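You operate a simulated robot arm through the tools that you are given. There is no shell and no other tool.

You are at the controls of a simulated robot arm. One attempt, no reset.

TASK
Dry the white round canister to its wanted figure or just under.
Fine: alone on a pad of the manifold, no run more than it needs; open the vent valve before it goes back. Set down upright: what you pick out.

It is judged by the outcome, as a careful person would: the job done as asked, and still so three seconds after it is handed in. It fails if anything else is knocked over, pushed out of place, dropped, spilled or broken.

THE ROBOT
A 7-joint arm with a two-finger parallel gripper, fixed in place. Base frame: the origin is at the foot of the arm, x ahead of it, y to its left, z up. Readings come in mm, degrees, newtons and seconds.
Its first joint turns from -166.0 to 166.0 degrees. Payload 3.43 kg.
The TCP is the grasp point between the finger pads, 34 mm short of the fingertips. In the tool frame z runs along the fingers and y along their closing line. The gripper opens to 128 mm. The fingers are 24 mm wide and 12 mm thick; the gripper's body (48 by 130 mm) begins 96 mm behind the TCP.
Orientation is that of the tool frame in the base frame, as [roll, pitch, yaw] about the fixed x, y, z axes, in that order (R = Rz(yaw) Ry(pitch) Rx(roll)). With the fingers straight down and closing along the base's y, the tool's x points along the base's -x, its y along +y and its z along -z.

THE INTERFACE
- The arm moves only by the tool move_arm. Its argument "motion" is a list that holds one entry, the list of rows, each a list of 7 numbers: the finger opening in mm, from 0 to 128, then the shift along the tool's x, y, z in mm, then the turn, a rotation vector about the tool's x, y, z in degrees. In form: [[[grip, x, y, z, rx, ry, rz], ...]]. A call has 1 to 20 rows; each row shifts and turns the commanded pose from where the row before left it, along the tool's axes as they then stand. Each row takes 0.2 s and may step no farther than 50 mm and 8.6 degrees from the row before; otherwise, or with a gripper value out of range, the whole call is refused. A pose out of reach is approached as far as the arm can. The call stops where the force on the tool passes 90 N (or 10 N more than at its start, if that is more) or the arm is blocked; 0.2 s more then pass. Each finger travels about 153 mm/s and halts on what it meets, pressing with about 28 N; the grip force reading is that of the motor and also rises with nothing between the fingers. The clock runs only during rows and for 0.2 s after the last one: add rows that do not move to give the fingers time. It gives the time, the measured TCP pose, the force on the tool (base axes), the opening and the grip force at its end, in the units of the frame above (readings bear some noise), with the torque about the TCP (base axes, N m) and any sound that the robot's microphone picked up.
- Cameras (640 x 400 px; columns grow to the right, rows downward): "scene" is fixed at [217.6, -649.6, 1550.9]; the picture's right is [0.88, -0.47, 0.00], its down [-0.28, -0.52, -0.81] and it looks along [0.38, 0.71, -0.59] (base axes); focal length 332 px, centre (320, 200). "wrist" rides on the gripper at [76, -11, -160] in the tool frame; the picture's right is [0.15, 0.99, 0.00], its down [-0.88, 0.13, -0.46] and it looks along [-0.45, 0.07, 0.89] (tool axes); focal length 234 px, centre (320, 200). There is no depth. A picture from a camera that has moved, and an enlarged one, comes with that camera's place and axes in the base frame and with its lens.
- get_image(camera): a new picture of that camera. It takes no simulated time.
- zoom(camera, box): a new picture of the part [left, top, right, bottom] of that camera's present view, enlarged. It takes no simulated time.
- close_job(): hands the job in; it is judged then, once.

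Places have to be worked out from the pictures, the camera data and where the tool is seen. Open the gripper and draw the arm clear of the work before you hand the job in, unless the task says otherwise.

The tools are called as name(argument=value, ...) on one line, values as JSON. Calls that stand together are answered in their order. move_arm: Moves the arm, as the interface text tells. Its arguments: {"type":"object","properties":{"motion":{"type":"array"}},"required":["motion"]} The other tools are called the same way: get_image (camera) takes a picture; zoom (camera, box) takes an enlarged picture of a part of a camera's view; close_job () hands the job in.

At the start:

```text
time: 0.0
eef_pos: [521.0, 250.9, 1057.9]
tool_rot: [-180.0, -0.2, -180.0]
ft_force: [-0.5, -0.3, 0.1]
torque: [0.01, 0.03, -0.03]
width: 128.0
finger_force: 0.0
```

scene: 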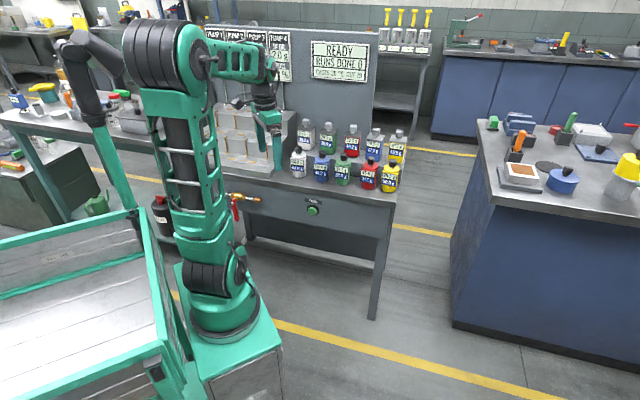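
wrist: 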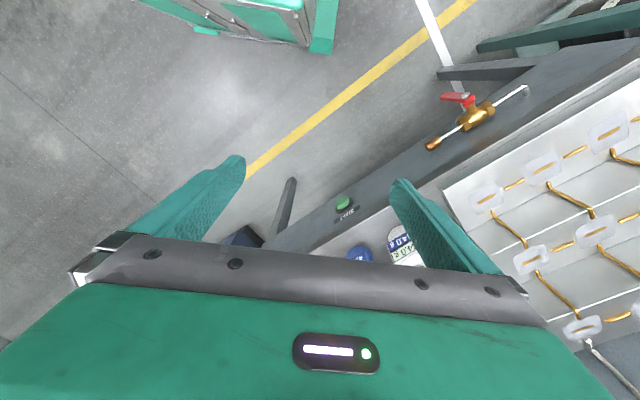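

I'll start by looking closer at the panel, the bottles and the manifold in the scene camera.

zoom(camera="scene", box=[200, 20, 300, 90])

zoom(camera="scene", box=[300, 30, 380, 90])

zoom(camera="scene", box=[280, 110, 420, 200])

zoom(camera="scene", box=[200, 90, 320, 230])

```text
5.71 times, centred on (250, 55) of scene
camera zoom: at [217.6, -649.6, 1550.9], right [0.88, -0.47, 0.0], down [-0.28, -0.52, -0.81], along [0.38, 0.71, -0.59], focal length 1895 px, centre (720, 1029)
```

zoom: 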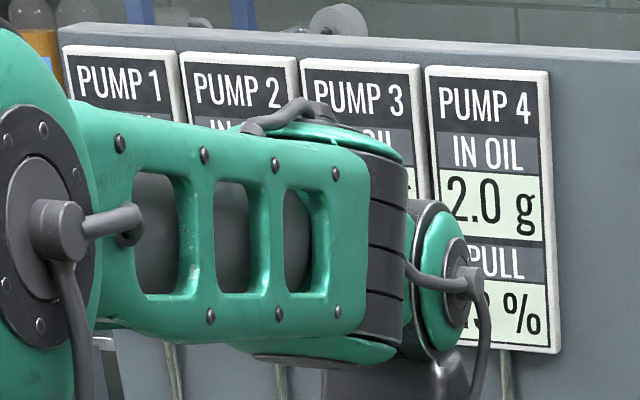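

```text
6.67 times, centred on (340, 60) of scene
camera zoom: at [217.6, -649.6, 1550.9], right [0.88, -0.47, 0.0], down [-0.28, -0.52, -0.81], along [0.38, 0.71, -0.59], focal length 2210 px, centre (187, 1133)
```

zoom: 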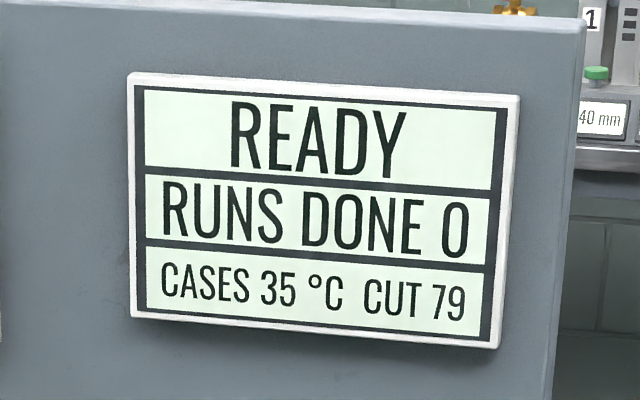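

```text
4.44 times, centred on (350, 155) of scene
camera zoom: at [217.6, -649.6, 1550.9], right [0.88, -0.47, 0.0], down [-0.28, -0.52, -0.81], along [0.38, 0.71, -0.59], focal length 1474 px, centre (187, 400)
```

zoom: 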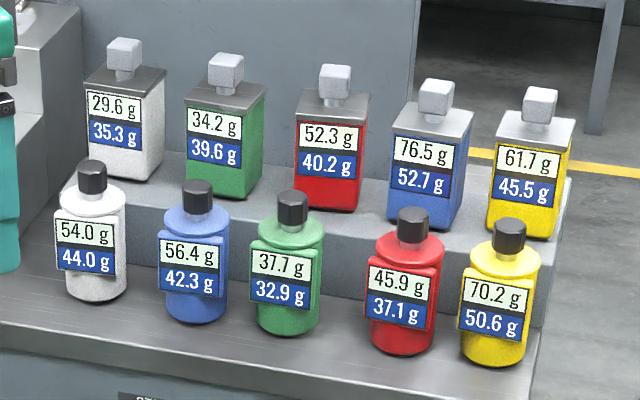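

```text
2.86 times, centred on (260, 160) of scene
camera zoom: at [217.6, -649.6, 1550.9], right [0.88, -0.47, 0.0], down [-0.28, -0.52, -0.81], along [0.38, 0.71, -0.59], focal length 947 px, centre (491, 314)
```

zoom: 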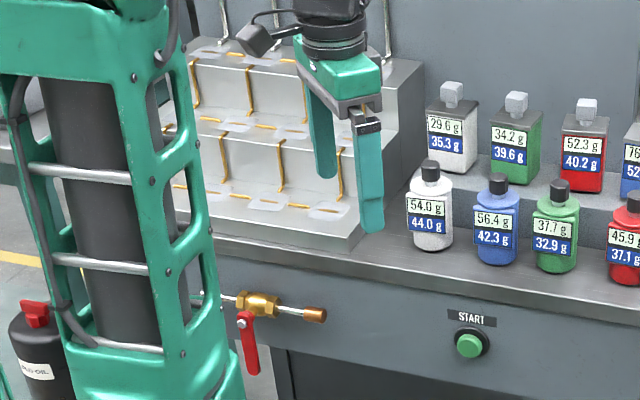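

The labels read 54.0 g over 44.0 g on the white round canister. The arm hides the pump readouts, so before moving I'll look at its base area and the surroundings.

zoom(camera="scene", box=[100, 0, 340, 150])

zoom(camera="scene", box=[0, 0, 200, 220])

zoom(camera="scene", box=[100, 200, 340, 400])

zoom(camera="wrist", box=[320, 0, 640, 300])

```text
2.67 times, centred on (220, 75) of scene
camera zoom: at [217.6, -649.6, 1550.9], right [0.88, -0.47, 0.0], down [-0.28, -0.52, -0.81], along [0.38, 0.71, -0.59], focal length 884 px, centre (587, 533)
```

zoom: 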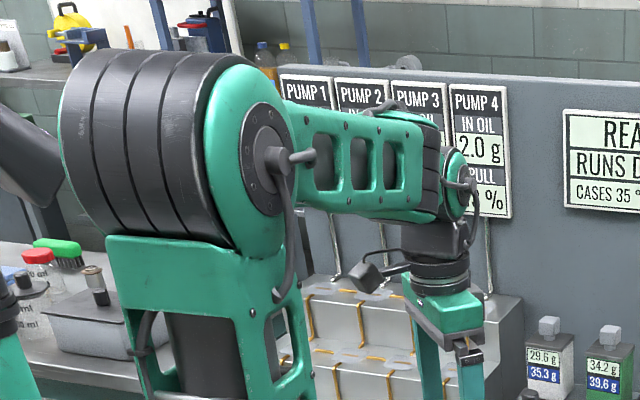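

```text
1.82 times, centred on (100, 110) of scene
camera zoom: at [217.6, -649.6, 1550.9], right [0.88, -0.47, 0.0], down [-0.28, -0.52, -0.81], along [0.38, 0.71, -0.59], focal length 603 px, centre (720, 364)
```

zoom: 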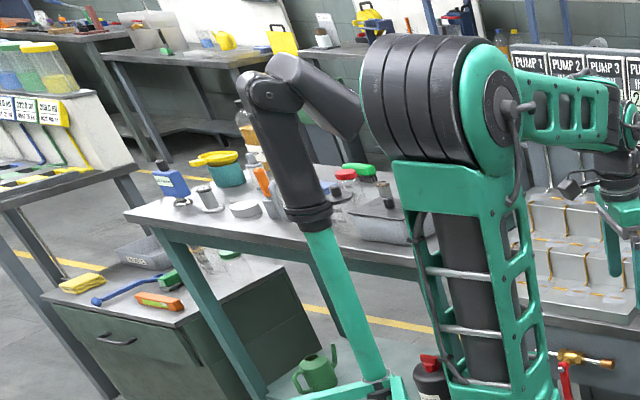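

```text
2.00 times, centred on (220, 300) of scene
camera zoom: at [217.6, -649.6, 1550.9], right [0.88, -0.47, 0.0], down [-0.28, -0.52, -0.81], along [0.38, 0.71, -0.59], focal length 663 px, centre (520, 0)
```

zoom: 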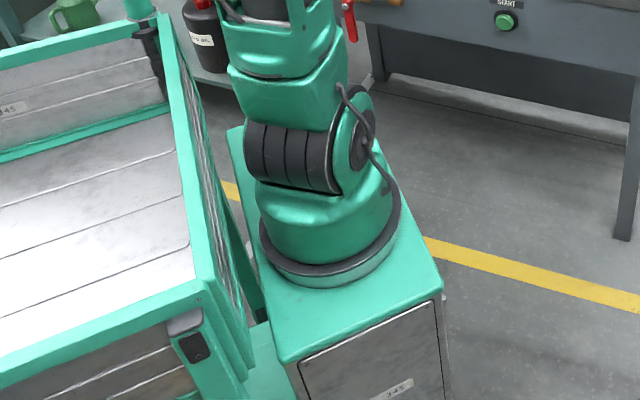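

```text
1.33 times, centred on (480, 150) of wrist
camera zoom: at [445.8, 239.6, 1217.5], right [-0.15, 0.99, 0.0], down [0.88, 0.13, 0.45], along [0.45, 0.07, -0.89], focal length 312 px, centre (107, 267)
```

zoom: 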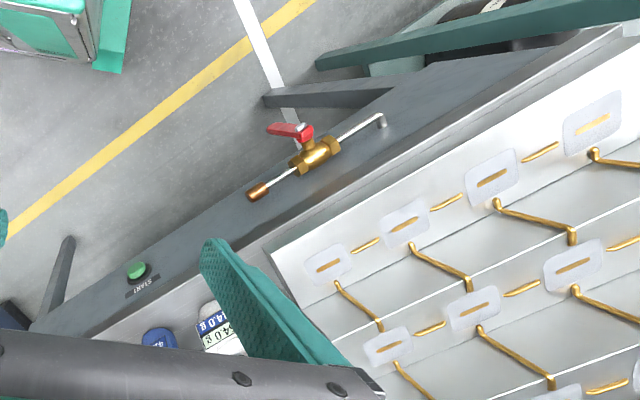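

The base position matters for collision margins, so I'll check the top of the wrist view, where part of a green structure shows.

zoom(camera="wrist", box=[80, 0, 400, 200])

zoom(camera="wrist", box=[320, 150, 480, 270])

```text
2.00 times, centred on (240, 100) of wrist
camera zoom: at [445.8, 239.6, 1217.5], right [-0.15, 0.99, 0.0], down [0.88, 0.13, 0.45], along [0.45, 0.07, -0.89], focal length 468 px, centre (480, 400)
```

zoom: 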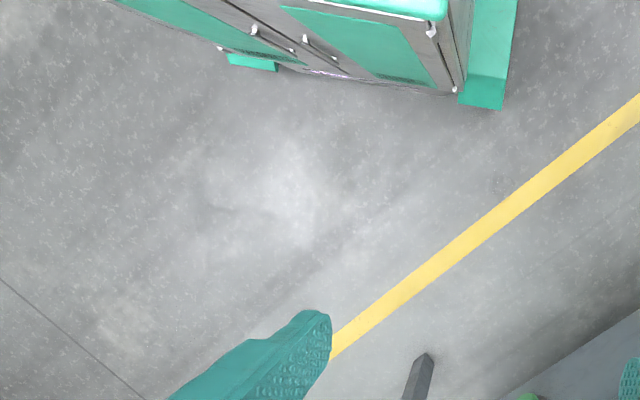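

```text
3.33 times, centred on (400, 210) of wrist
camera zoom: at [445.8, 239.6, 1217.5], right [-0.15, 0.99, 0.0], down [0.88, 0.13, 0.45], along [0.45, 0.07, -0.89], focal length 781 px, centre (53, 167)
```

zoom: 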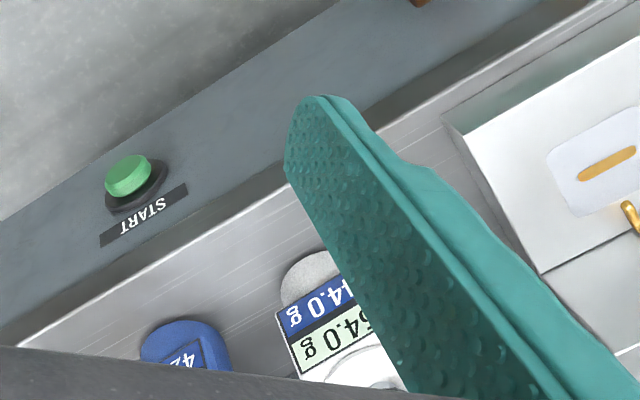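

The fingers are well clear of everything at this height. I'll swing the hand toward −y, away from the bench, so the scene camera can see the pump signs, and see how the arm moves.

move_arm(motion=[[[128, 0, -40, 0, 0, 0, 0], [128, 0, -50, 0, 0, 0, 0], [128, 0, -50, 0, 0, 0, 0], [128, 0, -50, 0, 0, 0, 0], [128, 0, -50, 0, 0, 0, 0], [128, 0, -40, 0, 0, 0, 0]]])

get_image(camera="scene")

get_image(camera="wrist")

```text
time: 1.4
eef_pos: [504.6, -28.9, 1062.7]
tool_rot: [180.0, 0.8, -180.0]
ft_force: [0.1, 0.5, -0.2]
torque: [0.01, 0.03, 0.04]
width: 128.1
finger_force: 0.0
```

```text
taken
```

scene: 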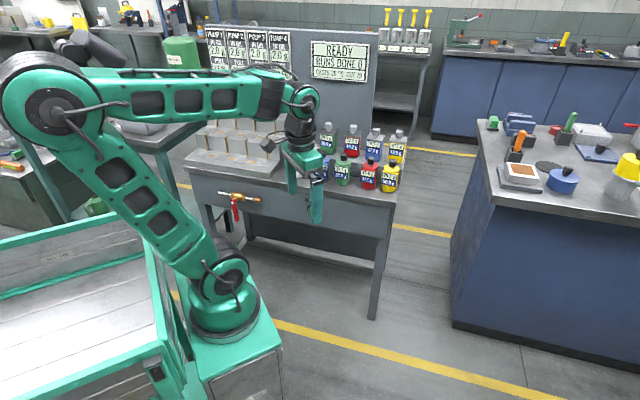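

```text
taken
camera wrist: at [427.9, -40.0, 1221.3], right [-0.15, 0.99, 0.0], down [0.88, 0.13, 0.47], along [0.46, 0.07, -0.88], focal length 234 px, centre (320, 200)
```

wrist: 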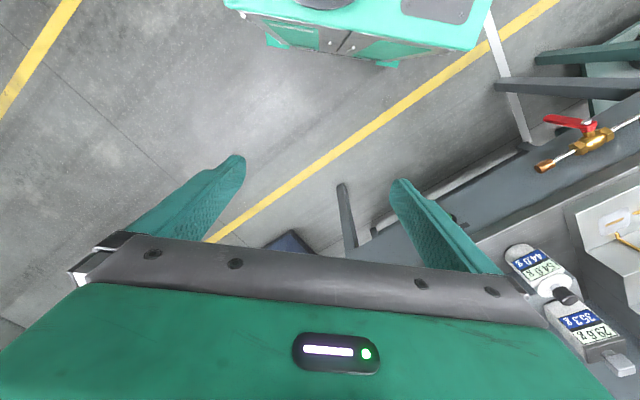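

The pump signs are now mostly uncovered. I'll zoom in on them, and on the manifold and the bench.

zoom(camera="scene", box=[200, 20, 300, 80])

zoom(camera="scene", box=[170, 90, 330, 220])

zoom(camera="wrist", box=[480, 80, 640, 380])

```text
6.40 times, centred on (250, 50) of scene
camera zoom: at [217.6, -649.6, 1550.9], right [0.88, -0.47, 0.0], down [-0.28, -0.52, -0.81], along [0.38, 0.71, -0.59], focal length 2122 px, centre (768, 1160)
```

zoom: 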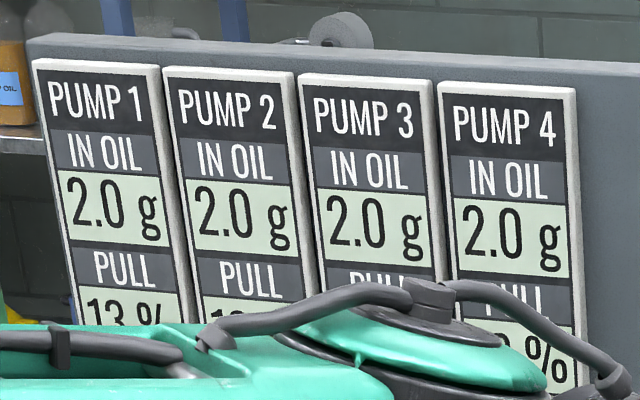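

```text
3.08 times, centred on (250, 155) of scene
camera zoom: at [217.6, -649.6, 1550.9], right [0.88, -0.47, 0.0], down [-0.28, -0.52, -0.81], along [0.38, 0.71, -0.59], focal length 1020 px, centre (535, 338)
```

zoom: 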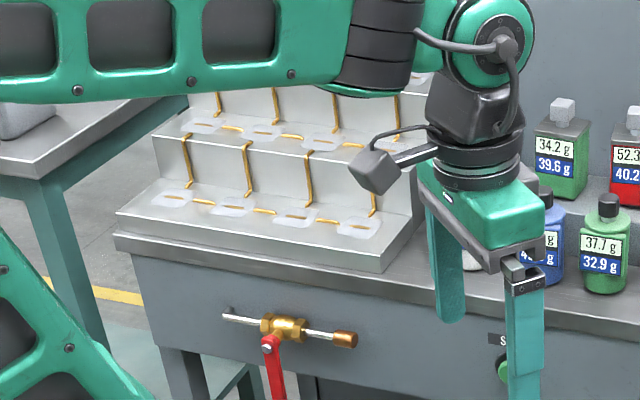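

```text
1.33 times, centred on (560, 230) of wrist
camera zoom: at [427.9, -40.0, 1221.3], right [-0.15, 0.99, 0.0], down [0.88, 0.13, 0.47], along [0.46, 0.07, -0.88], focal length 312 px, centre (0, 160)
```

zoom: 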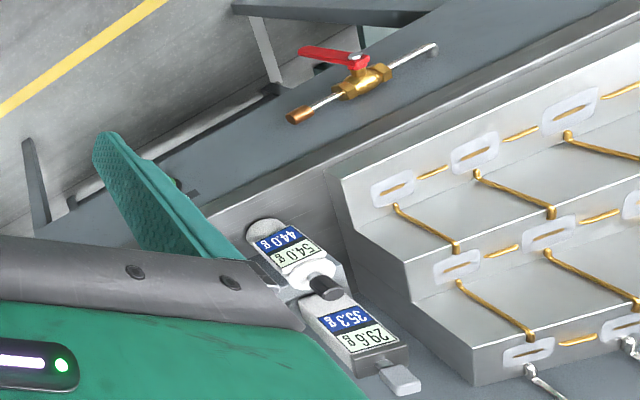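

Pump 1's PULL reads 13 %, but the forearm still covers the others. Lowering the hand in the free space in front of the bench should drop the forearm below the signs.

move_arm(motion=[[[128, 0, 0, 50, 0, 0, 0], [128, 0, 0, 50, 0, 0, 0], [128, 0, 0, 50, 0, 0, 0], [128, 0, 0, 50, 0, 0, 0], [128, 0, -40, 0, 0, 0, 0], [128, 0, -40, 0, 0, 0, 0], [128, 0, 0, 0, 0, 0, 0]]])

get_image(camera="scene")

```text
time: 3.0
eef_pos: [535.3, -107.0, 879.8]
tool_rot: [-179.9, 0.7, 179.9]
ft_force: [-0.6, 0.8, 0.7]
torque: [-0.02, -0.04, 0.01]
width: 127.9
finger_force: 0.0
out of reach, approached as far as the arm can: row 4
```

```text
taken
```

scene: 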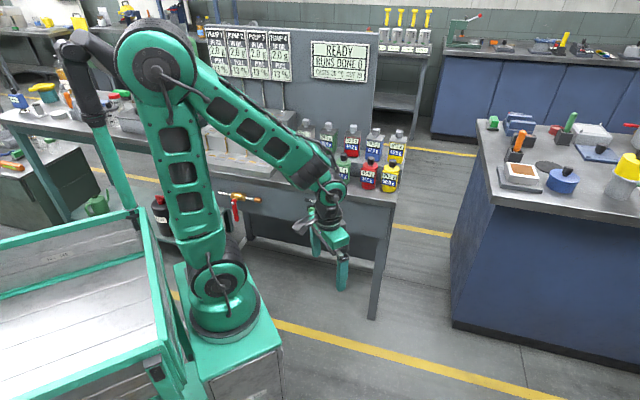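

The signs are clear now, so I'll zoom in on them and on the manifold.

zoom(camera="scene", box=[200, 20, 300, 85])

zoom(camera="scene", box=[180, 80, 320, 220])

get_image(camera="wrist")

```text
6.15 times, centred on (250, 52) of scene
camera zoom: at [217.6, -649.6, 1550.9], right [0.88, -0.47, 0.0], down [-0.28, -0.52, -0.81], along [0.38, 0.71, -0.59], focal length 2040 px, centre (751, 1108)
```

zoom: 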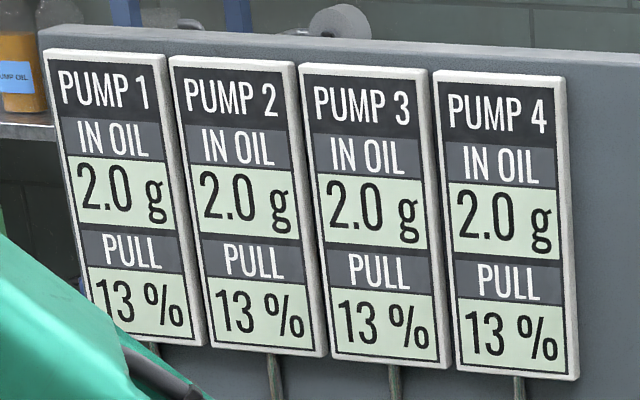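

```text
2.86 times, centred on (250, 150) of scene
camera zoom: at [217.6, -649.6, 1550.9], right [0.88, -0.47, 0.0], down [-0.28, -0.52, -0.81], along [0.38, 0.71, -0.59], focal length 947 px, centre (520, 343)
```

zoom: 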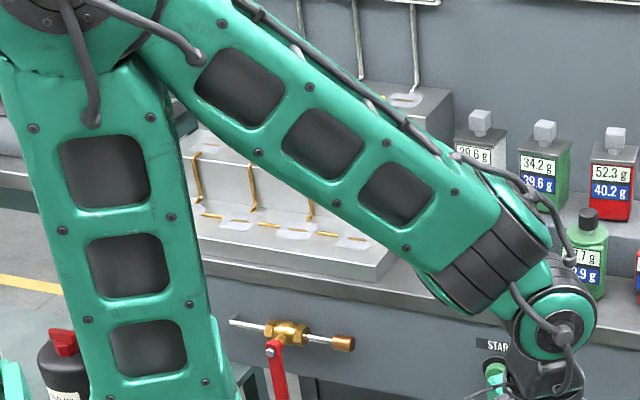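

```text
taken
camera wrist: at [458.2, -118.0, 1038.2], right [-0.15, 0.99, 0.0], down [0.88, 0.13, 0.47], along [0.46, 0.07, -0.88], focal length 234 px, centre (320, 200)
```

wrist: 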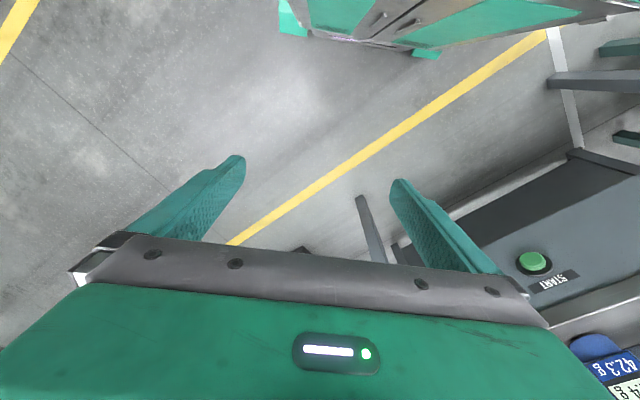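

All four pumps read 2.0 g in the oil and 13 % pull. I'll lift the hand, swing it in front of the bench and yaw it about 48° so the wrist camera faces the bench squarely.

move_arm(motion=[[[128, 0, 0, -50, 0, 0, 0], [128, 0, 0, -50, 0, 0, 0], [128, 0, 0, -50, 0, 0, 0], [128, 0, 0, -40, 0, 0, 0], [128, 3, 48, 0, 0, 0, 0], [128, 3, 48, 0, 0, 0, 0], [128, 3, 48, 0, 0, 0, 0], [128, 3, 48, 0, 0, 0, 0], [128, 3, 48, 0, 0, 0, 0], [128, 3, 48, 0, 0, 0, 0], [128, 3, 48, 0, 0, 0, 0], [128, 3, 48, 0, 0, 0, 0], [128, 0, 0, 0, 0, 0, -8], [128, 0, 0, 0, 0, 0, -8], [128, 0, 0, 0, 0, 0, -8], [128, 0, 0, 0, 0, 0, -8], [128, 0, 0, 0, 0, 0, -8], [128, 0, 0, 0, 0, 0, -8], [128, 0, 0, 0, 0, 0, 0]]])

get_image(camera="wrist")

get_image(camera="scene")

```text
time: 7.0
eef_pos: [509.8, 276.9, 1068.2]
tool_rot: [-179.5, 0.5, -131.8]
ft_force: [0.0, 0.2, -0.4]
torque: [-0.01, -0.01, 0.0]
width: 127.7
finger_force: 0.0
```

```text
taken
camera wrist: at [466.4, 213.9, 1227.1], right [-0.83, 0.55, -0.01], down [0.49, 0.74, 0.46], along [0.26, 0.38, -0.89], focal length 234 px, centre (320, 200)
```

wrist: 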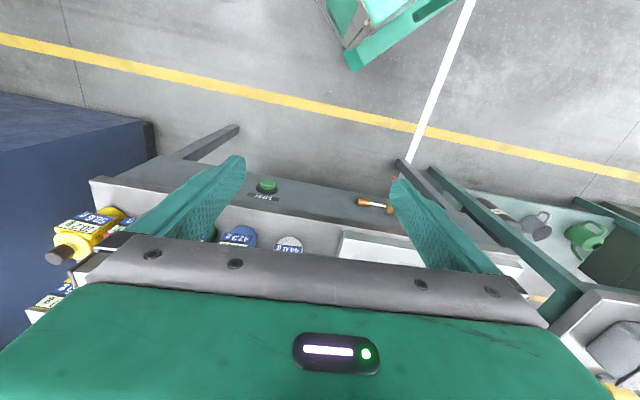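

```text
taken
```

scene: 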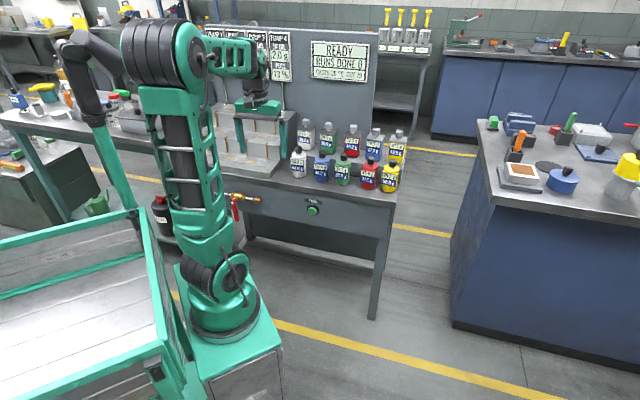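

At this height the gripper hides the bench top. I'll move about 200 mm outward, staying high over the front of the bench, to look down on the canisters and the manifold.

move_arm(motion=[[[128, -40, 0, 0, 0, 0, 0], [128, -40, 0, 0, 0, 0, 0], [128, -40, 0, 0, 0, 0, 0], [128, -40, 0, 0, 0, 0, 0], [128, -40, 0, 0, 0, 0, 0], [128, 0, 0, 0, 0, 0, 0]]])

get_image(camera="wrist")

```text
time: 8.4
eef_pos: [644.8, 425.2, 1071.6]
tool_rot: [-179.5, 0.5, -132.0]
ft_force: [0.2, 0.0, 0.7]
torque: [0.01, -0.02, 0.01]
width: 128.3
finger_force: 0.1
```

```text
taken
camera wrist: at [600.5, 361.1, 1230.5], right [-0.83, 0.55, -0.01], down [0.49, 0.74, 0.46], along [0.26, 0.38, -0.89], focal length 234 px, centre (320, 200)
```

wrist: 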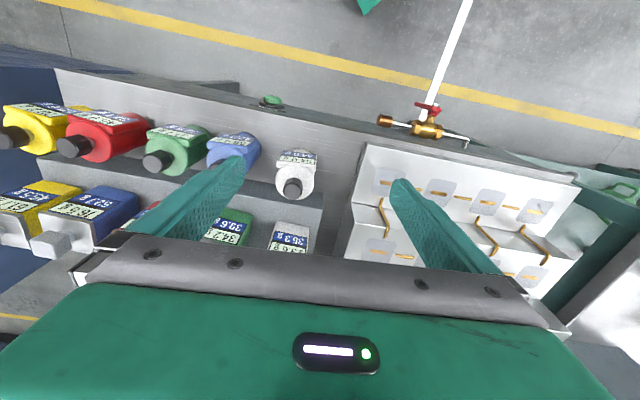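

This is a clear view of the canister row, the valve and the manifold front. I'll zoom in to measure.

zoom(camera="wrist", box=[220, 80, 380, 260])

zoom(camera="wrist", box=[340, 80, 600, 280])

zoom(camera="scene", box=[200, 80, 320, 180])

zoom(camera="scene", box=[280, 120, 410, 230])

```text
2.22 times, centred on (300, 170) of wrist
camera zoom: at [600.5, 361.1, 1230.5], right [-0.83, 0.55, -0.01], down [0.49, 0.74, 0.46], along [0.26, 0.38, -0.89], focal length 520 px, centre (364, 267)
```

zoom: 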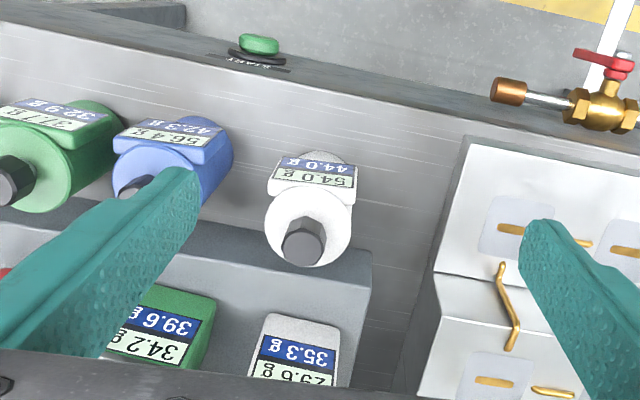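

```text
2.00 times, centred on (470, 180) of wrist
camera zoom: at [600.5, 361.1, 1230.5], right [-0.83, 0.55, -0.01], down [0.49, 0.74, 0.46], along [0.26, 0.38, -0.89], focal length 468 px, centre (20, 240)
```

zoom: 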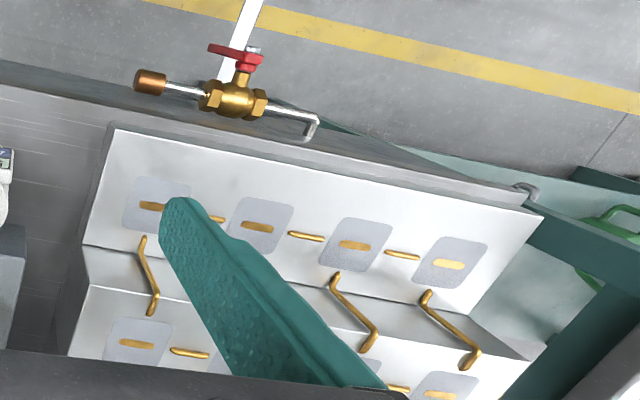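

```text
4.00 times, centred on (260, 130) of scene
camera zoom: at [217.6, -649.6, 1550.9], right [0.88, -0.47, 0.0], down [-0.28, -0.52, -0.81], along [0.38, 0.71, -0.59], focal length 1326 px, centre (560, 480)
```

zoom: 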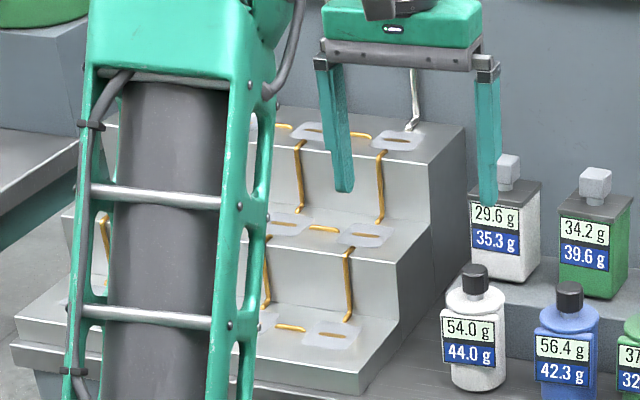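

```text
3.64 times, centred on (345, 175) of scene
camera zoom: at [217.6, -649.6, 1550.9], right [0.88, -0.47, 0.0], down [-0.28, -0.52, -0.81], along [0.38, 0.71, -0.59], focal length 1206 px, centre (229, 291)
```

zoom: 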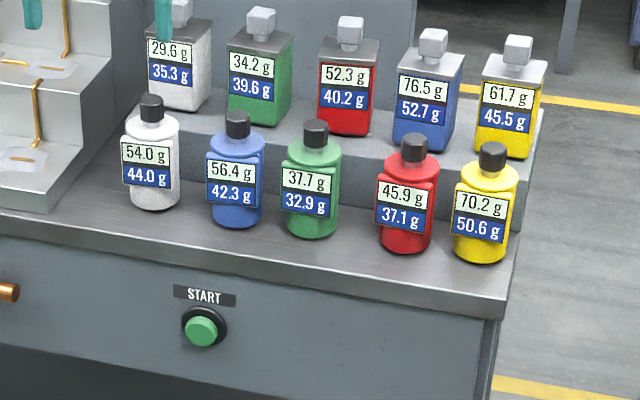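

Triangulating the two views gives:
- bench top z ≈ 800, bench normal at about 46° azimuth
- white canister axis ≈ (710, 455), cap top z ≈ 936, body about 60 mm wide
- front-row pad nearest the canisters ≈ (588, 571, 831)

I'll square the yaw and hover above the canister to check the alignment.

move_arm(motion=[[[100, 0, 0, 0, -0.5, 0.5, 2.2], [100, -34, -13, 0, 0, 0, 0], [100, -33, -13, 0, 0, 0, 0], [100, 0, 0, 20, 0, 0, 0], [100, 0, 0, 20, 0, 0, 0], [100, 0, 0, 0, 0, 0, 0], [100, 0, 0, 0, 0, 0, 0]]])

get_image(camera="wrist")

zoom(camera="scene", box=[240, 90, 380, 210])

```text
time: 10.0
eef_pos: [709.6, 454.7, 1029.4]
tool_rot: [179.9, 0.0, -134.2]
ft_force: [0.5, 0.2, -0.2]
torque: [0.02, 0.03, -0.02]
width: 100.2
finger_force: 0.0
```

```text
taken
camera wrist: at [665.4, 392.2, 1188.8], right [-0.81, 0.58, 0.0], down [0.52, 0.72, 0.46], along [0.27, 0.37, -0.89], focal length 234 px, centre (320, 200)
```

wrist: 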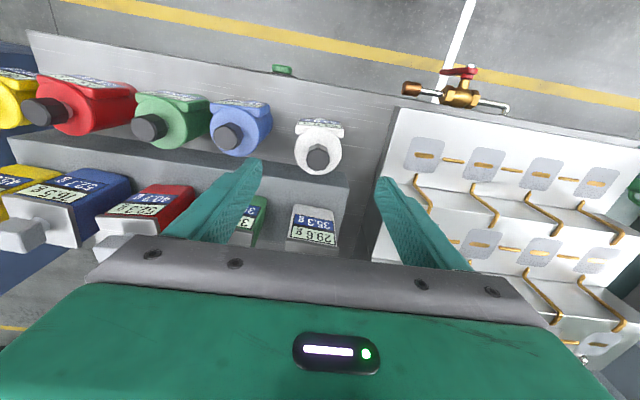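

```text
3.33 times, centred on (310, 150) of scene
camera zoom: at [217.6, -649.6, 1550.9], right [0.88, -0.47, 0.0], down [-0.28, -0.52, -0.81], along [0.38, 0.71, -0.59], focal length 1105 px, centre (353, 367)
```

zoom: 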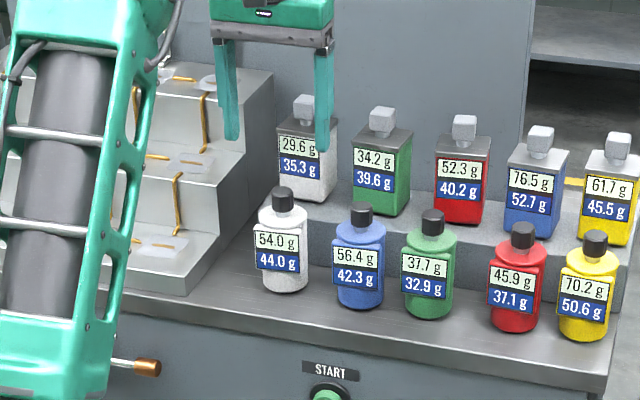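

The cap top appears within a couple of pixels of where the tool axis should hit it. I'll zoom to fine-check the alignment before descending.

zoom(camera="wrist", box=[270, 100, 370, 190])

zoom(camera="wrist", box=[380, 50, 640, 210])

```text
4.44 times, centred on (320, 145) of wrist
camera zoom: at [665.4, 392.2, 1188.8], right [-0.81, 0.58, 0.0], down [0.52, 0.72, 0.46], along [0.27, 0.37, -0.89], focal length 1041 px, centre (320, 444)
```

zoom: 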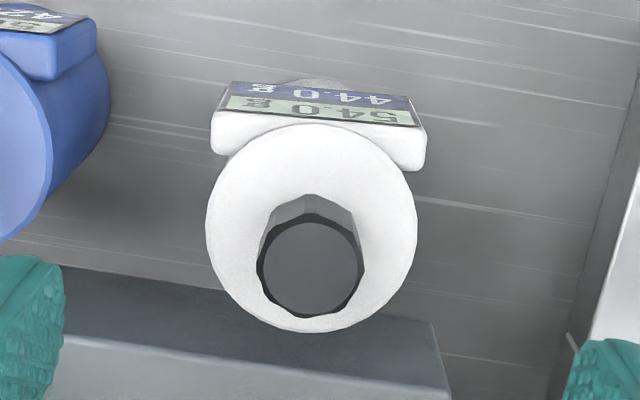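

```text
2.46 times, centred on (510, 130) of wrist
camera zoom: at [665.4, 392.2, 1188.8], right [-0.81, 0.58, 0.0], down [0.52, 0.72, 0.46], along [0.27, 0.37, -0.89], focal length 576 px, centre (-148, 372)
```

zoom: 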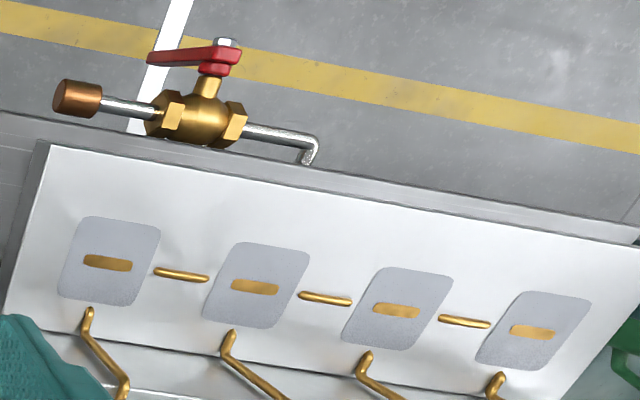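

The canister is about 2 mm toward tool −y and 2–3 mm outward of the axis, so I'll correct for that. Then I'll descend with an 86 mm opening to TCP z ≈ 868, which leaves the palm above the cap.

move_arm(motion=[[[86, -2, -2, 0, 0, 0, 0], [86, 0, 0, 30, 0, 0, 0], [86, 0, 0, 40, 0, 0, 0], [86, 0, 0, 40, 0, 0, 0], [86, 0, 0, 30, 0, 0, 0], [86, 0, 0, 20, 0, 0, 0], [86, 0, 0, 0, 0, 0, 0]]])

get_image(camera="wrist")

zoom(camera="scene", box=[240, 90, 380, 210])

```text
time: 11.6
eef_pos: [713.3, 455.1, 870.8]
tool_rot: [180.0, 0.0, -134.2]
ft_force: [-0.1, -0.2, -0.2]
torque: [-0.05, 0.02, 0.0]
width: 86.2
finger_force: 0.1
```

```text
taken
camera wrist: at [668.6, 392.7, 1029.6], right [-0.81, 0.59, 0.0], down [0.52, 0.72, 0.46], along [0.27, 0.37, -0.89], focal length 234 px, centre (320, 200)
```

wrist: 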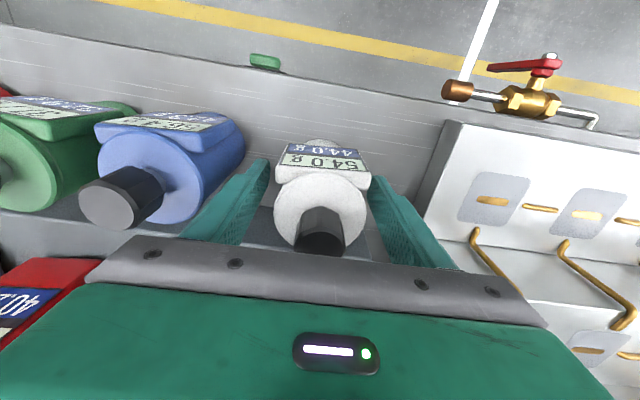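

```text
3.33 times, centred on (310, 150) of scene
camera zoom: at [217.6, -649.6, 1550.9], right [0.88, -0.47, 0.0], down [-0.28, -0.52, -0.81], along [0.38, 0.71, -0.59], focal length 1105 px, centre (353, 367)
```

zoom: 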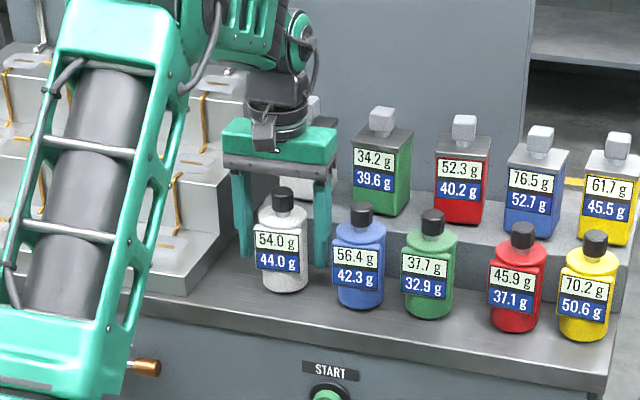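

The fingers straddle the body symmetrically with clearance to the blue neighbour, and no force is felt. I'll close on the canister.

move_arm(motion=[[[45, 0, 0, 0, 0, 0, 0], [45, 0, 0, 0, 0, 0, 0], [45, 0, 0, 0, 0, 0, 0], [45, 0, 0, 0, 0, 0, 0]]])

get_image(camera="wrist")

```text
time: 12.6
eef_pos: [712.8, 455.1, 870.3]
tool_rot: [-179.9, 0.0, -134.2]
ft_force: [-1.0, 0.9, 0.4]
torque: [0.0, 0.0, 0.01]
width: 57.8
finger_force: 28.4
```

```text
taken
camera wrist: at [668.6, 392.9, 1029.7], right [-0.81, 0.58, 0.0], down [0.52, 0.72, 0.46], along [0.27, 0.37, -0.89], focal length 234 px, centre (320, 200)
```

wrist: 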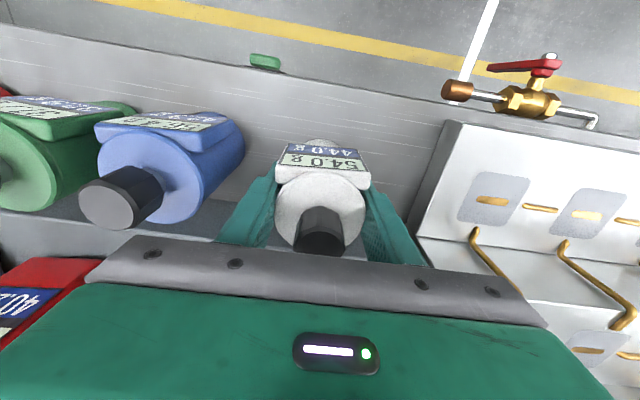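

The grip holds at 57.8 mm and 28 N. Several views put the pad at about (592, 572), which is a pure +168 mm shift along tool y. I'll lift 90 mm and carry it there, staying high.

move_arm(motion=[[[45, 0, 0, -10, 0, 0, 0], [45, 0, 0, -40, 0, 0, 0], [45, 0, 0, -40, 0, 0, 0], [45, 0, 34, 0, 0, 0, 0], [45, 0, 34, 0, 0, 0, 0], [45, 0, 34, 0, 0, 0, 0], [45, 0, 34, 0, 0, 0, 0], [45, 0, 32, 0, 0, 0, 0], [45, 0, 0, 0, 0, 0, 0], [45, 0, 0, 0, 0, 0, 0]]])

get_image(camera="wrist")

zoom(camera="scene", box=[200, 70, 340, 190])

```text
time: 14.8
eef_pos: [590.5, 572.9, 958.0]
tool_rot: [180.0, 0.0, -134.2]
ft_force: [-0.2, 0.0, -5.0]
torque: [-0.04, 0.01, 0.0]
width: 57.3
finger_force: 28.0
```

```text
taken
camera wrist: at [546.9, 511.8, 1118.4], right [-0.81, 0.59, 0.0], down [0.52, 0.72, 0.46], along [0.27, 0.37, -0.89], focal length 234 px, centre (320, 200)
```

wrist: 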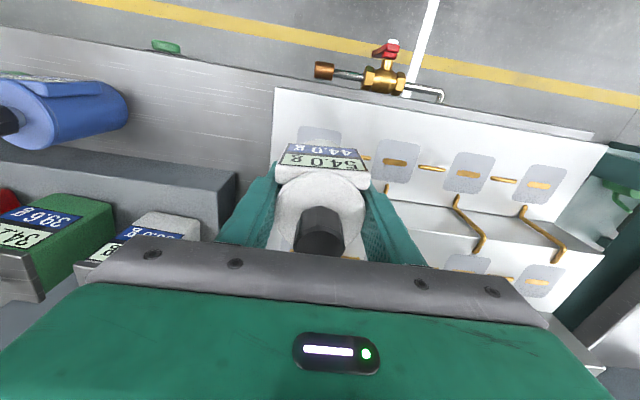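

```text
3.33 times, centred on (270, 130) of scene
camera zoom: at [217.6, -649.6, 1550.9], right [0.88, -0.47, 0.0], down [-0.28, -0.52, -0.81], along [0.38, 0.71, -0.59], focal length 1105 px, centre (487, 433)
```

zoom: 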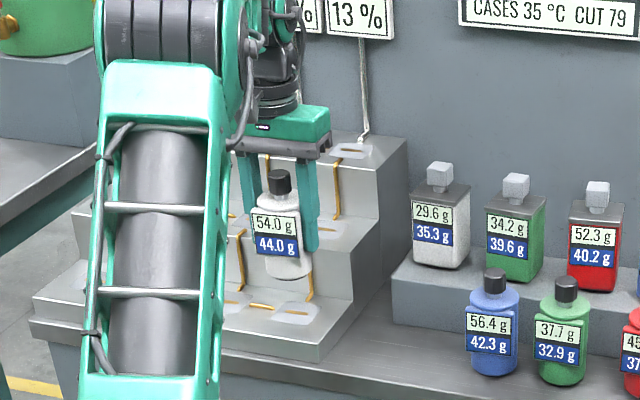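

The canister hangs level, directly over the pad. I'll lower to just above the pad, then feel for contact in small steps.

move_arm(motion=[[[45, 0, 0, 20, 0, 0, 0], [45, 0, 0, 15, 0, 0, 0], [45, 0, 0, 10, 0, 0, 0], [45, 0, 0, 4, 0, 0, 0], [45, 0, 0, 0, 0, 0, 0], [45, 0, 0, 0, 0, 0, 0]]])

zoom(camera="scene", box=[230, 110, 310, 180])

get_image(camera="wrist")

```text
time: 16.2
eef_pos: [590.4, 573.7, 911.1]
tool_rot: [180.0, 0.0, -134.2]
ft_force: [-0.4, 0.3, -5.2]
torque: [0.01, 0.02, 0.01]
width: 57.3
finger_force: 28.3
```

```text
5.71 times, centred on (270, 145) of scene
camera zoom: at [217.6, -649.6, 1550.9], right [0.88, -0.47, 0.0], down [-0.28, -0.52, -0.81], along [0.38, 0.71, -0.59], focal length 1895 px, centre (606, 514)
```

zoom: 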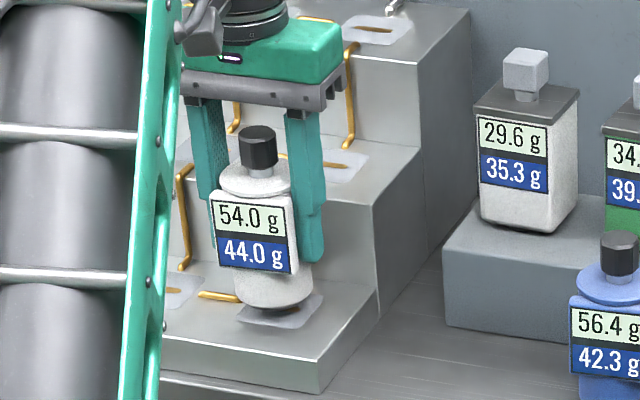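

```text
taken
camera wrist: at [546.7, 511.8, 1070.2], right [-0.81, 0.58, 0.0], down [0.52, 0.72, 0.46], along [0.27, 0.37, -0.89], focal length 234 px, centre (320, 200)
```

wrist: 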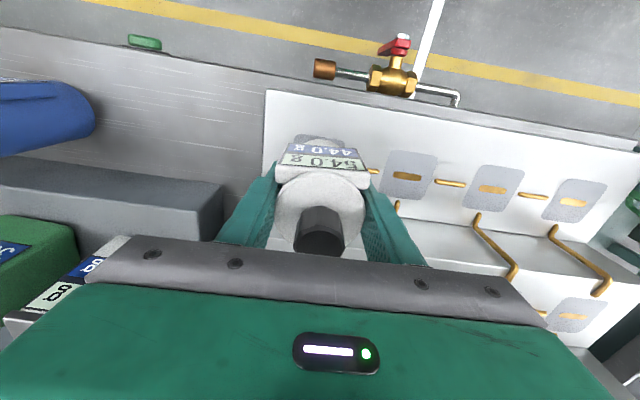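

The canister is a few millimetres above the pad and centred on it. I'll lower in fine steps and watch the vertical force.

move_arm(motion=[[[45, 0, 0, 3, 0, 0, 0], [45, 0, 0, 2, 0, 0, 0], [45, 0, 0, 0, 0, 0, 0]]])

```text
time: 17.0
eef_pos: [590.1, 572.5, 905.6]
tool_rot: [180.0, -0.1, -134.2]
ft_force: [0.2, 0.2, -5.4]
torque: [0.02, 0.0, 0.02]
width: 57.2
finger_force: 28.0
```

Still carrying the full weight of about 5 N, so I'll go down a little further.

move_arm(motion=[[[45, 0, 0, 2, 0, 0, 0], [45, 0, 0, 0, 0, 0, 0]]])

zoom(camera="scene", box=[230, 110, 310, 180])

```text
time: 17.6
eef_pos: [591.6, 572.6, 903.5]
tool_rot: [-180.0, 0.0, -134.3]
ft_force: [0.1, -1.1, -4.7]
torque: [0.02, 0.0, -0.03]
width: 57.1
finger_force: 28.5
```

```text
5.71 times, centred on (270, 145) of scene
camera zoom: at [217.6, -649.6, 1550.9], right [0.88, -0.47, 0.0], down [-0.28, -0.52, -0.81], along [0.38, 0.71, -0.59], focal length 1895 px, centre (606, 514)
```

zoom: 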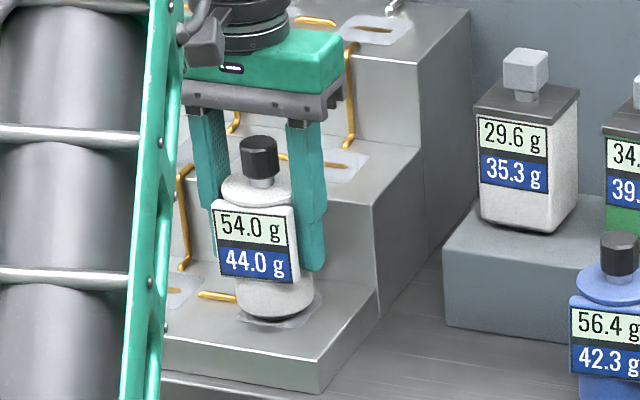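

The pad is only a few millimetres away. I'll continue in 1.5–2 mm steps.

move_arm(motion=[[[45, 0, 0, 2, 0, 0, 0], [45, 0, 0, 0, 0, 0, 0]]])

move_arm(motion=[[[45, 0, 0, 1.5, 0, 0, 0], [45, 0, 0, 0, 0, 0, 0]]])

```text
time: 18.2
eef_pos: [590.3, 574.5, 901.9]
tool_rot: [180.0, 0.0, -134.0]
ft_force: [-0.1, 0.1, -4.4]
torque: [-0.02, -0.01, 0.01]
width: 57.2
finger_force: 27.9
```

```text
time: 18.8
eef_pos: [590.4, 574.7, 901.0]
tool_rot: [179.9, 0.1, -134.2]
ft_force: [0.1, 0.4, 7.9]
torque: [-0.22, 0.07, -0.05]
width: 57.5
finger_force: 28.0
```

Contact is felt: the force went from −4.5 to +7.9 N at z ≈ 901. I'll open the fingers, rise straight up and check that the canister stands upright on the pad.

move_arm(motion=[[[70, 0, 0, 0, 0, 0, 0], [88, 0, 0, 0, 0, 0, 0], [88, 0, 0, 0, 0, 0, 0], [88, 0, 0, -30, 0, 0, 0], [88, 0, 0, -45, 0, 0, 0], [88, 0, 0, -45, 0, 0, 0], [88, 0, 0, -45, 0, 0, 0], [88, 0, 0, 0, 0, 0, 0]]])

get_image(camera="wrist")

zoom(camera="scene", box=[230, 110, 310, 180])

```text
time: 20.6
eef_pos: [592.1, 573.3, 1065.4]
tool_rot: [180.0, -0.1, -134.2]
ft_force: [-0.9, -0.4, -0.5]
torque: [-0.01, 0.02, 0.02]
width: 87.9
finger_force: 0.1
```

```text
taken
camera wrist: at [548.1, 511.3, 1225.4], right [-0.81, 0.58, 0.0], down [0.52, 0.72, 0.46], along [0.27, 0.37, -0.89], focal length 234 px, centre (320, 200)
```

wrist: 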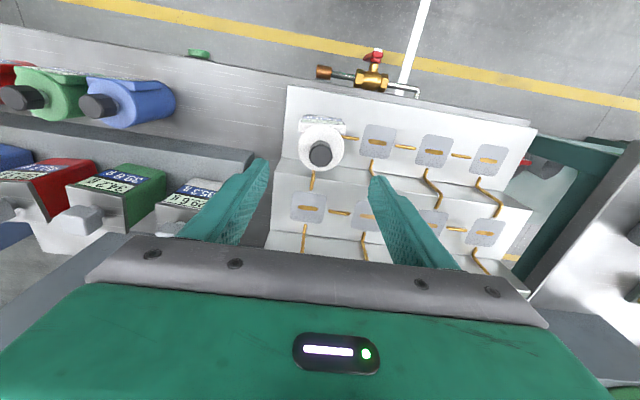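

```text
5.71 times, centred on (270, 145) of scene
camera zoom: at [217.6, -649.6, 1550.9], right [0.88, -0.47, 0.0], down [-0.28, -0.52, -0.81], along [0.38, 0.71, -0.59], focal length 1895 px, centre (606, 514)
```

zoom: 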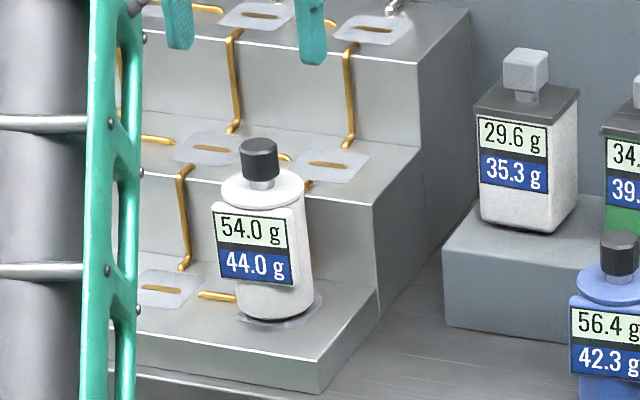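

The canister stands upright and alone on the pad, still reading 54.0 g. Next I'll press START: draw back toward the robot, move along the bench front, close the fingers and tilt them about 30° toward the button at roughly (706, 333, 690).

move_arm(motion=[[[60, 40, 0, 0, 0, 0, 0], [30, 40, 0, 0, 0, 0, 0], [0, 40, 0, 0, 0, 0, 0], [0, 40, 0, 0, 0, 0, 0], [0, 0, -42, 0, 0, 0, 0], [0, 0, -42, 0, 0, 0, 0], [0, 0, -42, 0, 0, 0, 0], [0, 0, -42, 0, 0, 0, 0], [0, 0, -42, 0, 0, 0, 0], [0, 0, -39, 0, 0, 0, 0], [0, 0, 0, 0, 0, -7.5, 0], [0, 0, 0, 0, 0, -7.5, 0], [0, 0, 0, 0, 0, -7.5, 0], [0, 0, 0, 0, 0, -7.5, 0], [0, 0, 0, 0, 0, 0, 0], [0, 0, 0, 0, 0, 0, 0]]])

get_image(camera="wrist")

get_image(camera="scene")

```text
time: 24.0
eef_pos: [658.4, 284.6, 1065.0]
tool_rot: [180.0, 30.0, -134.2]
ft_force: [0.2, 0.0, 0.2]
torque: [-0.01, 0.0, 0.04]
width: 0.1
finger_force: 27.9
```

```text
taken
camera wrist: at [565.9, 173.0, 1165.2], right [-0.8, 0.6, -0.07], down [0.28, 0.47, 0.84], along [0.53, 0.65, -0.55], focal length 234 px, centre (320, 200)
```

wrist: 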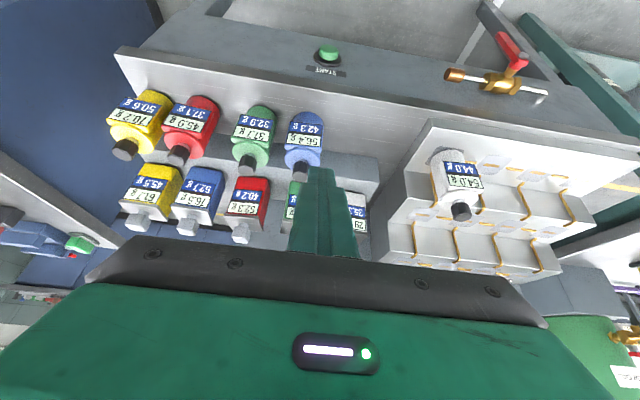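

```text
taken
```

scene: 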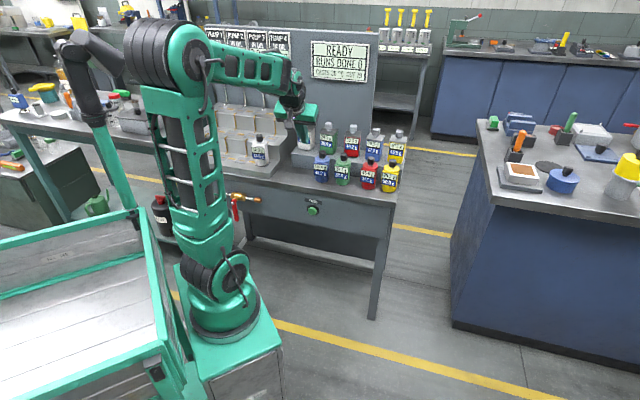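

The button lies at u ≈ 272 along the bench front and the tool is at u ≈ 274. I'll go straight down in base z, with the tips about 45 mm in front of the button, and look again.

move_arm(motion=[[[0, 22.5, 0, 39, 0, 0, 0], [0, 22.5, 0, 39, 0, 0, 0], [0, 22.5, 0, 39, 0, 0, 0], [0, 22.5, 0, 39, 0, 0, 0], [0, 22.5, 0, 39, 0, 0, 0], [0, 22.5, 0, 39, 0, 0, 0], [0, 22.5, 0, 39, 0, 0, 0], [0, 18.5, 0, 32, 0, 0, 0], [0, 0, 0, 0, 0, 0, 0], [0, 0, 0, 0, 0, 0, 0]]])

get_image(camera="wrist")

zoom(camera="scene", box=[250, 130, 390, 250])

```text
time: 26.2
eef_pos: [658.3, 284.0, 709.3]
tool_rot: [180.0, 30.0, -134.2]
ft_force: [-0.9, -0.1, -0.1]
torque: [0.01, 0.01, 0.01]
width: 0.0
finger_force: 27.7
```

```text
taken
camera wrist: at [566.4, 172.1, 810.4], right [-0.8, 0.6, -0.07], down [0.28, 0.47, 0.83], along [0.53, 0.65, -0.55], focal length 234 px, centre (320, 200)
```

wrist: 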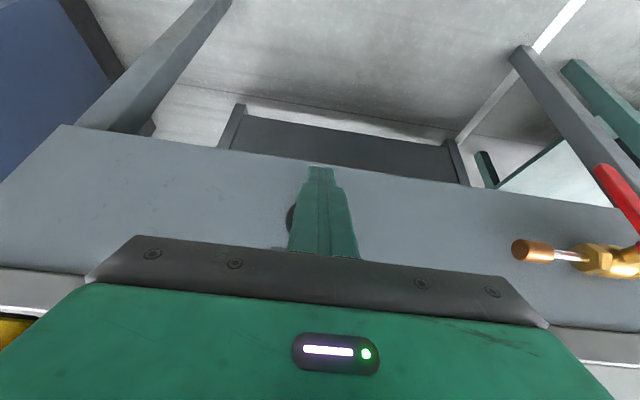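

```text
3.33 times, centred on (320, 190) of scene
camera zoom: at [217.6, -649.6, 1550.9], right [0.88, -0.47, 0.0], down [-0.28, -0.52, -0.81], along [0.38, 0.71, -0.59], focal length 1105 px, centre (320, 233)
```

zoom: 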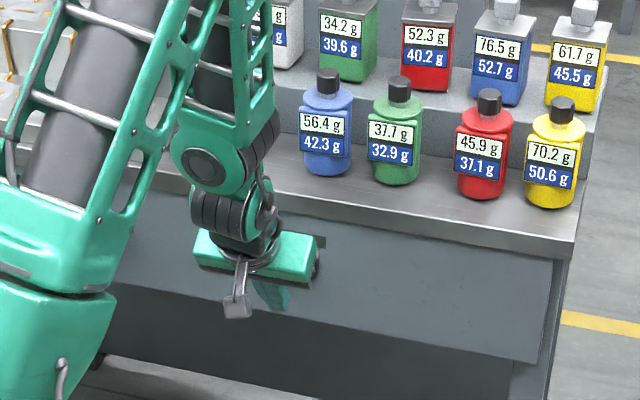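

The fingertips sit in front of the button at about the right height (the collar shows just behind the fingers). I'll advance along the bench normal in small steps until I feel the button.

move_arm(motion=[[[0, -13, 0, 7.5, 0, 0, 0], [0, -8.7, 0, 5, 0, 0, 0], [0, -4.3, 0, 2.5, 0, 0, 0], [0, 0, 0, 0, 0, 0, 0]]])

get_image(camera="wrist")

zoom(camera="scene", box=[280, 20, 400, 120])

```text
time: 27.2
eef_pos: [679.5, 305.7, 712.2]
tool_rot: [-179.9, 30.0, -134.2]
ft_force: [-0.2, 0.1, -0.7]
torque: [0.02, 0.02, -0.01]
width: 0.2
finger_force: 27.9
```

```text
taken
camera wrist: at [586.5, 193.9, 812.2], right [-0.8, 0.6, -0.07], down [0.28, 0.47, 0.83], along [0.53, 0.65, -0.55], focal length 234 px, centre (320, 200)
```

wrist: 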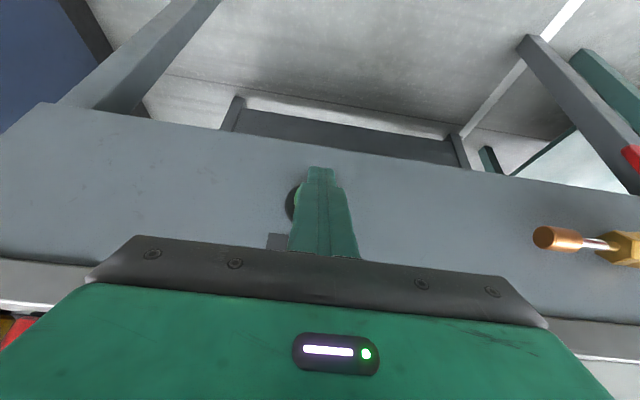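

```text
4.00 times, centred on (340, 70) of scene
camera zoom: at [217.6, -649.6, 1550.9], right [0.88, -0.47, 0.0], down [-0.28, -0.52, -0.81], along [0.38, 0.71, -0.59], focal length 1326 px, centre (240, 720)
```

zoom: 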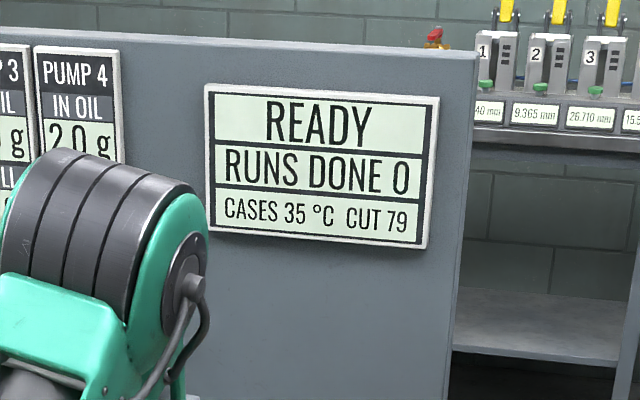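

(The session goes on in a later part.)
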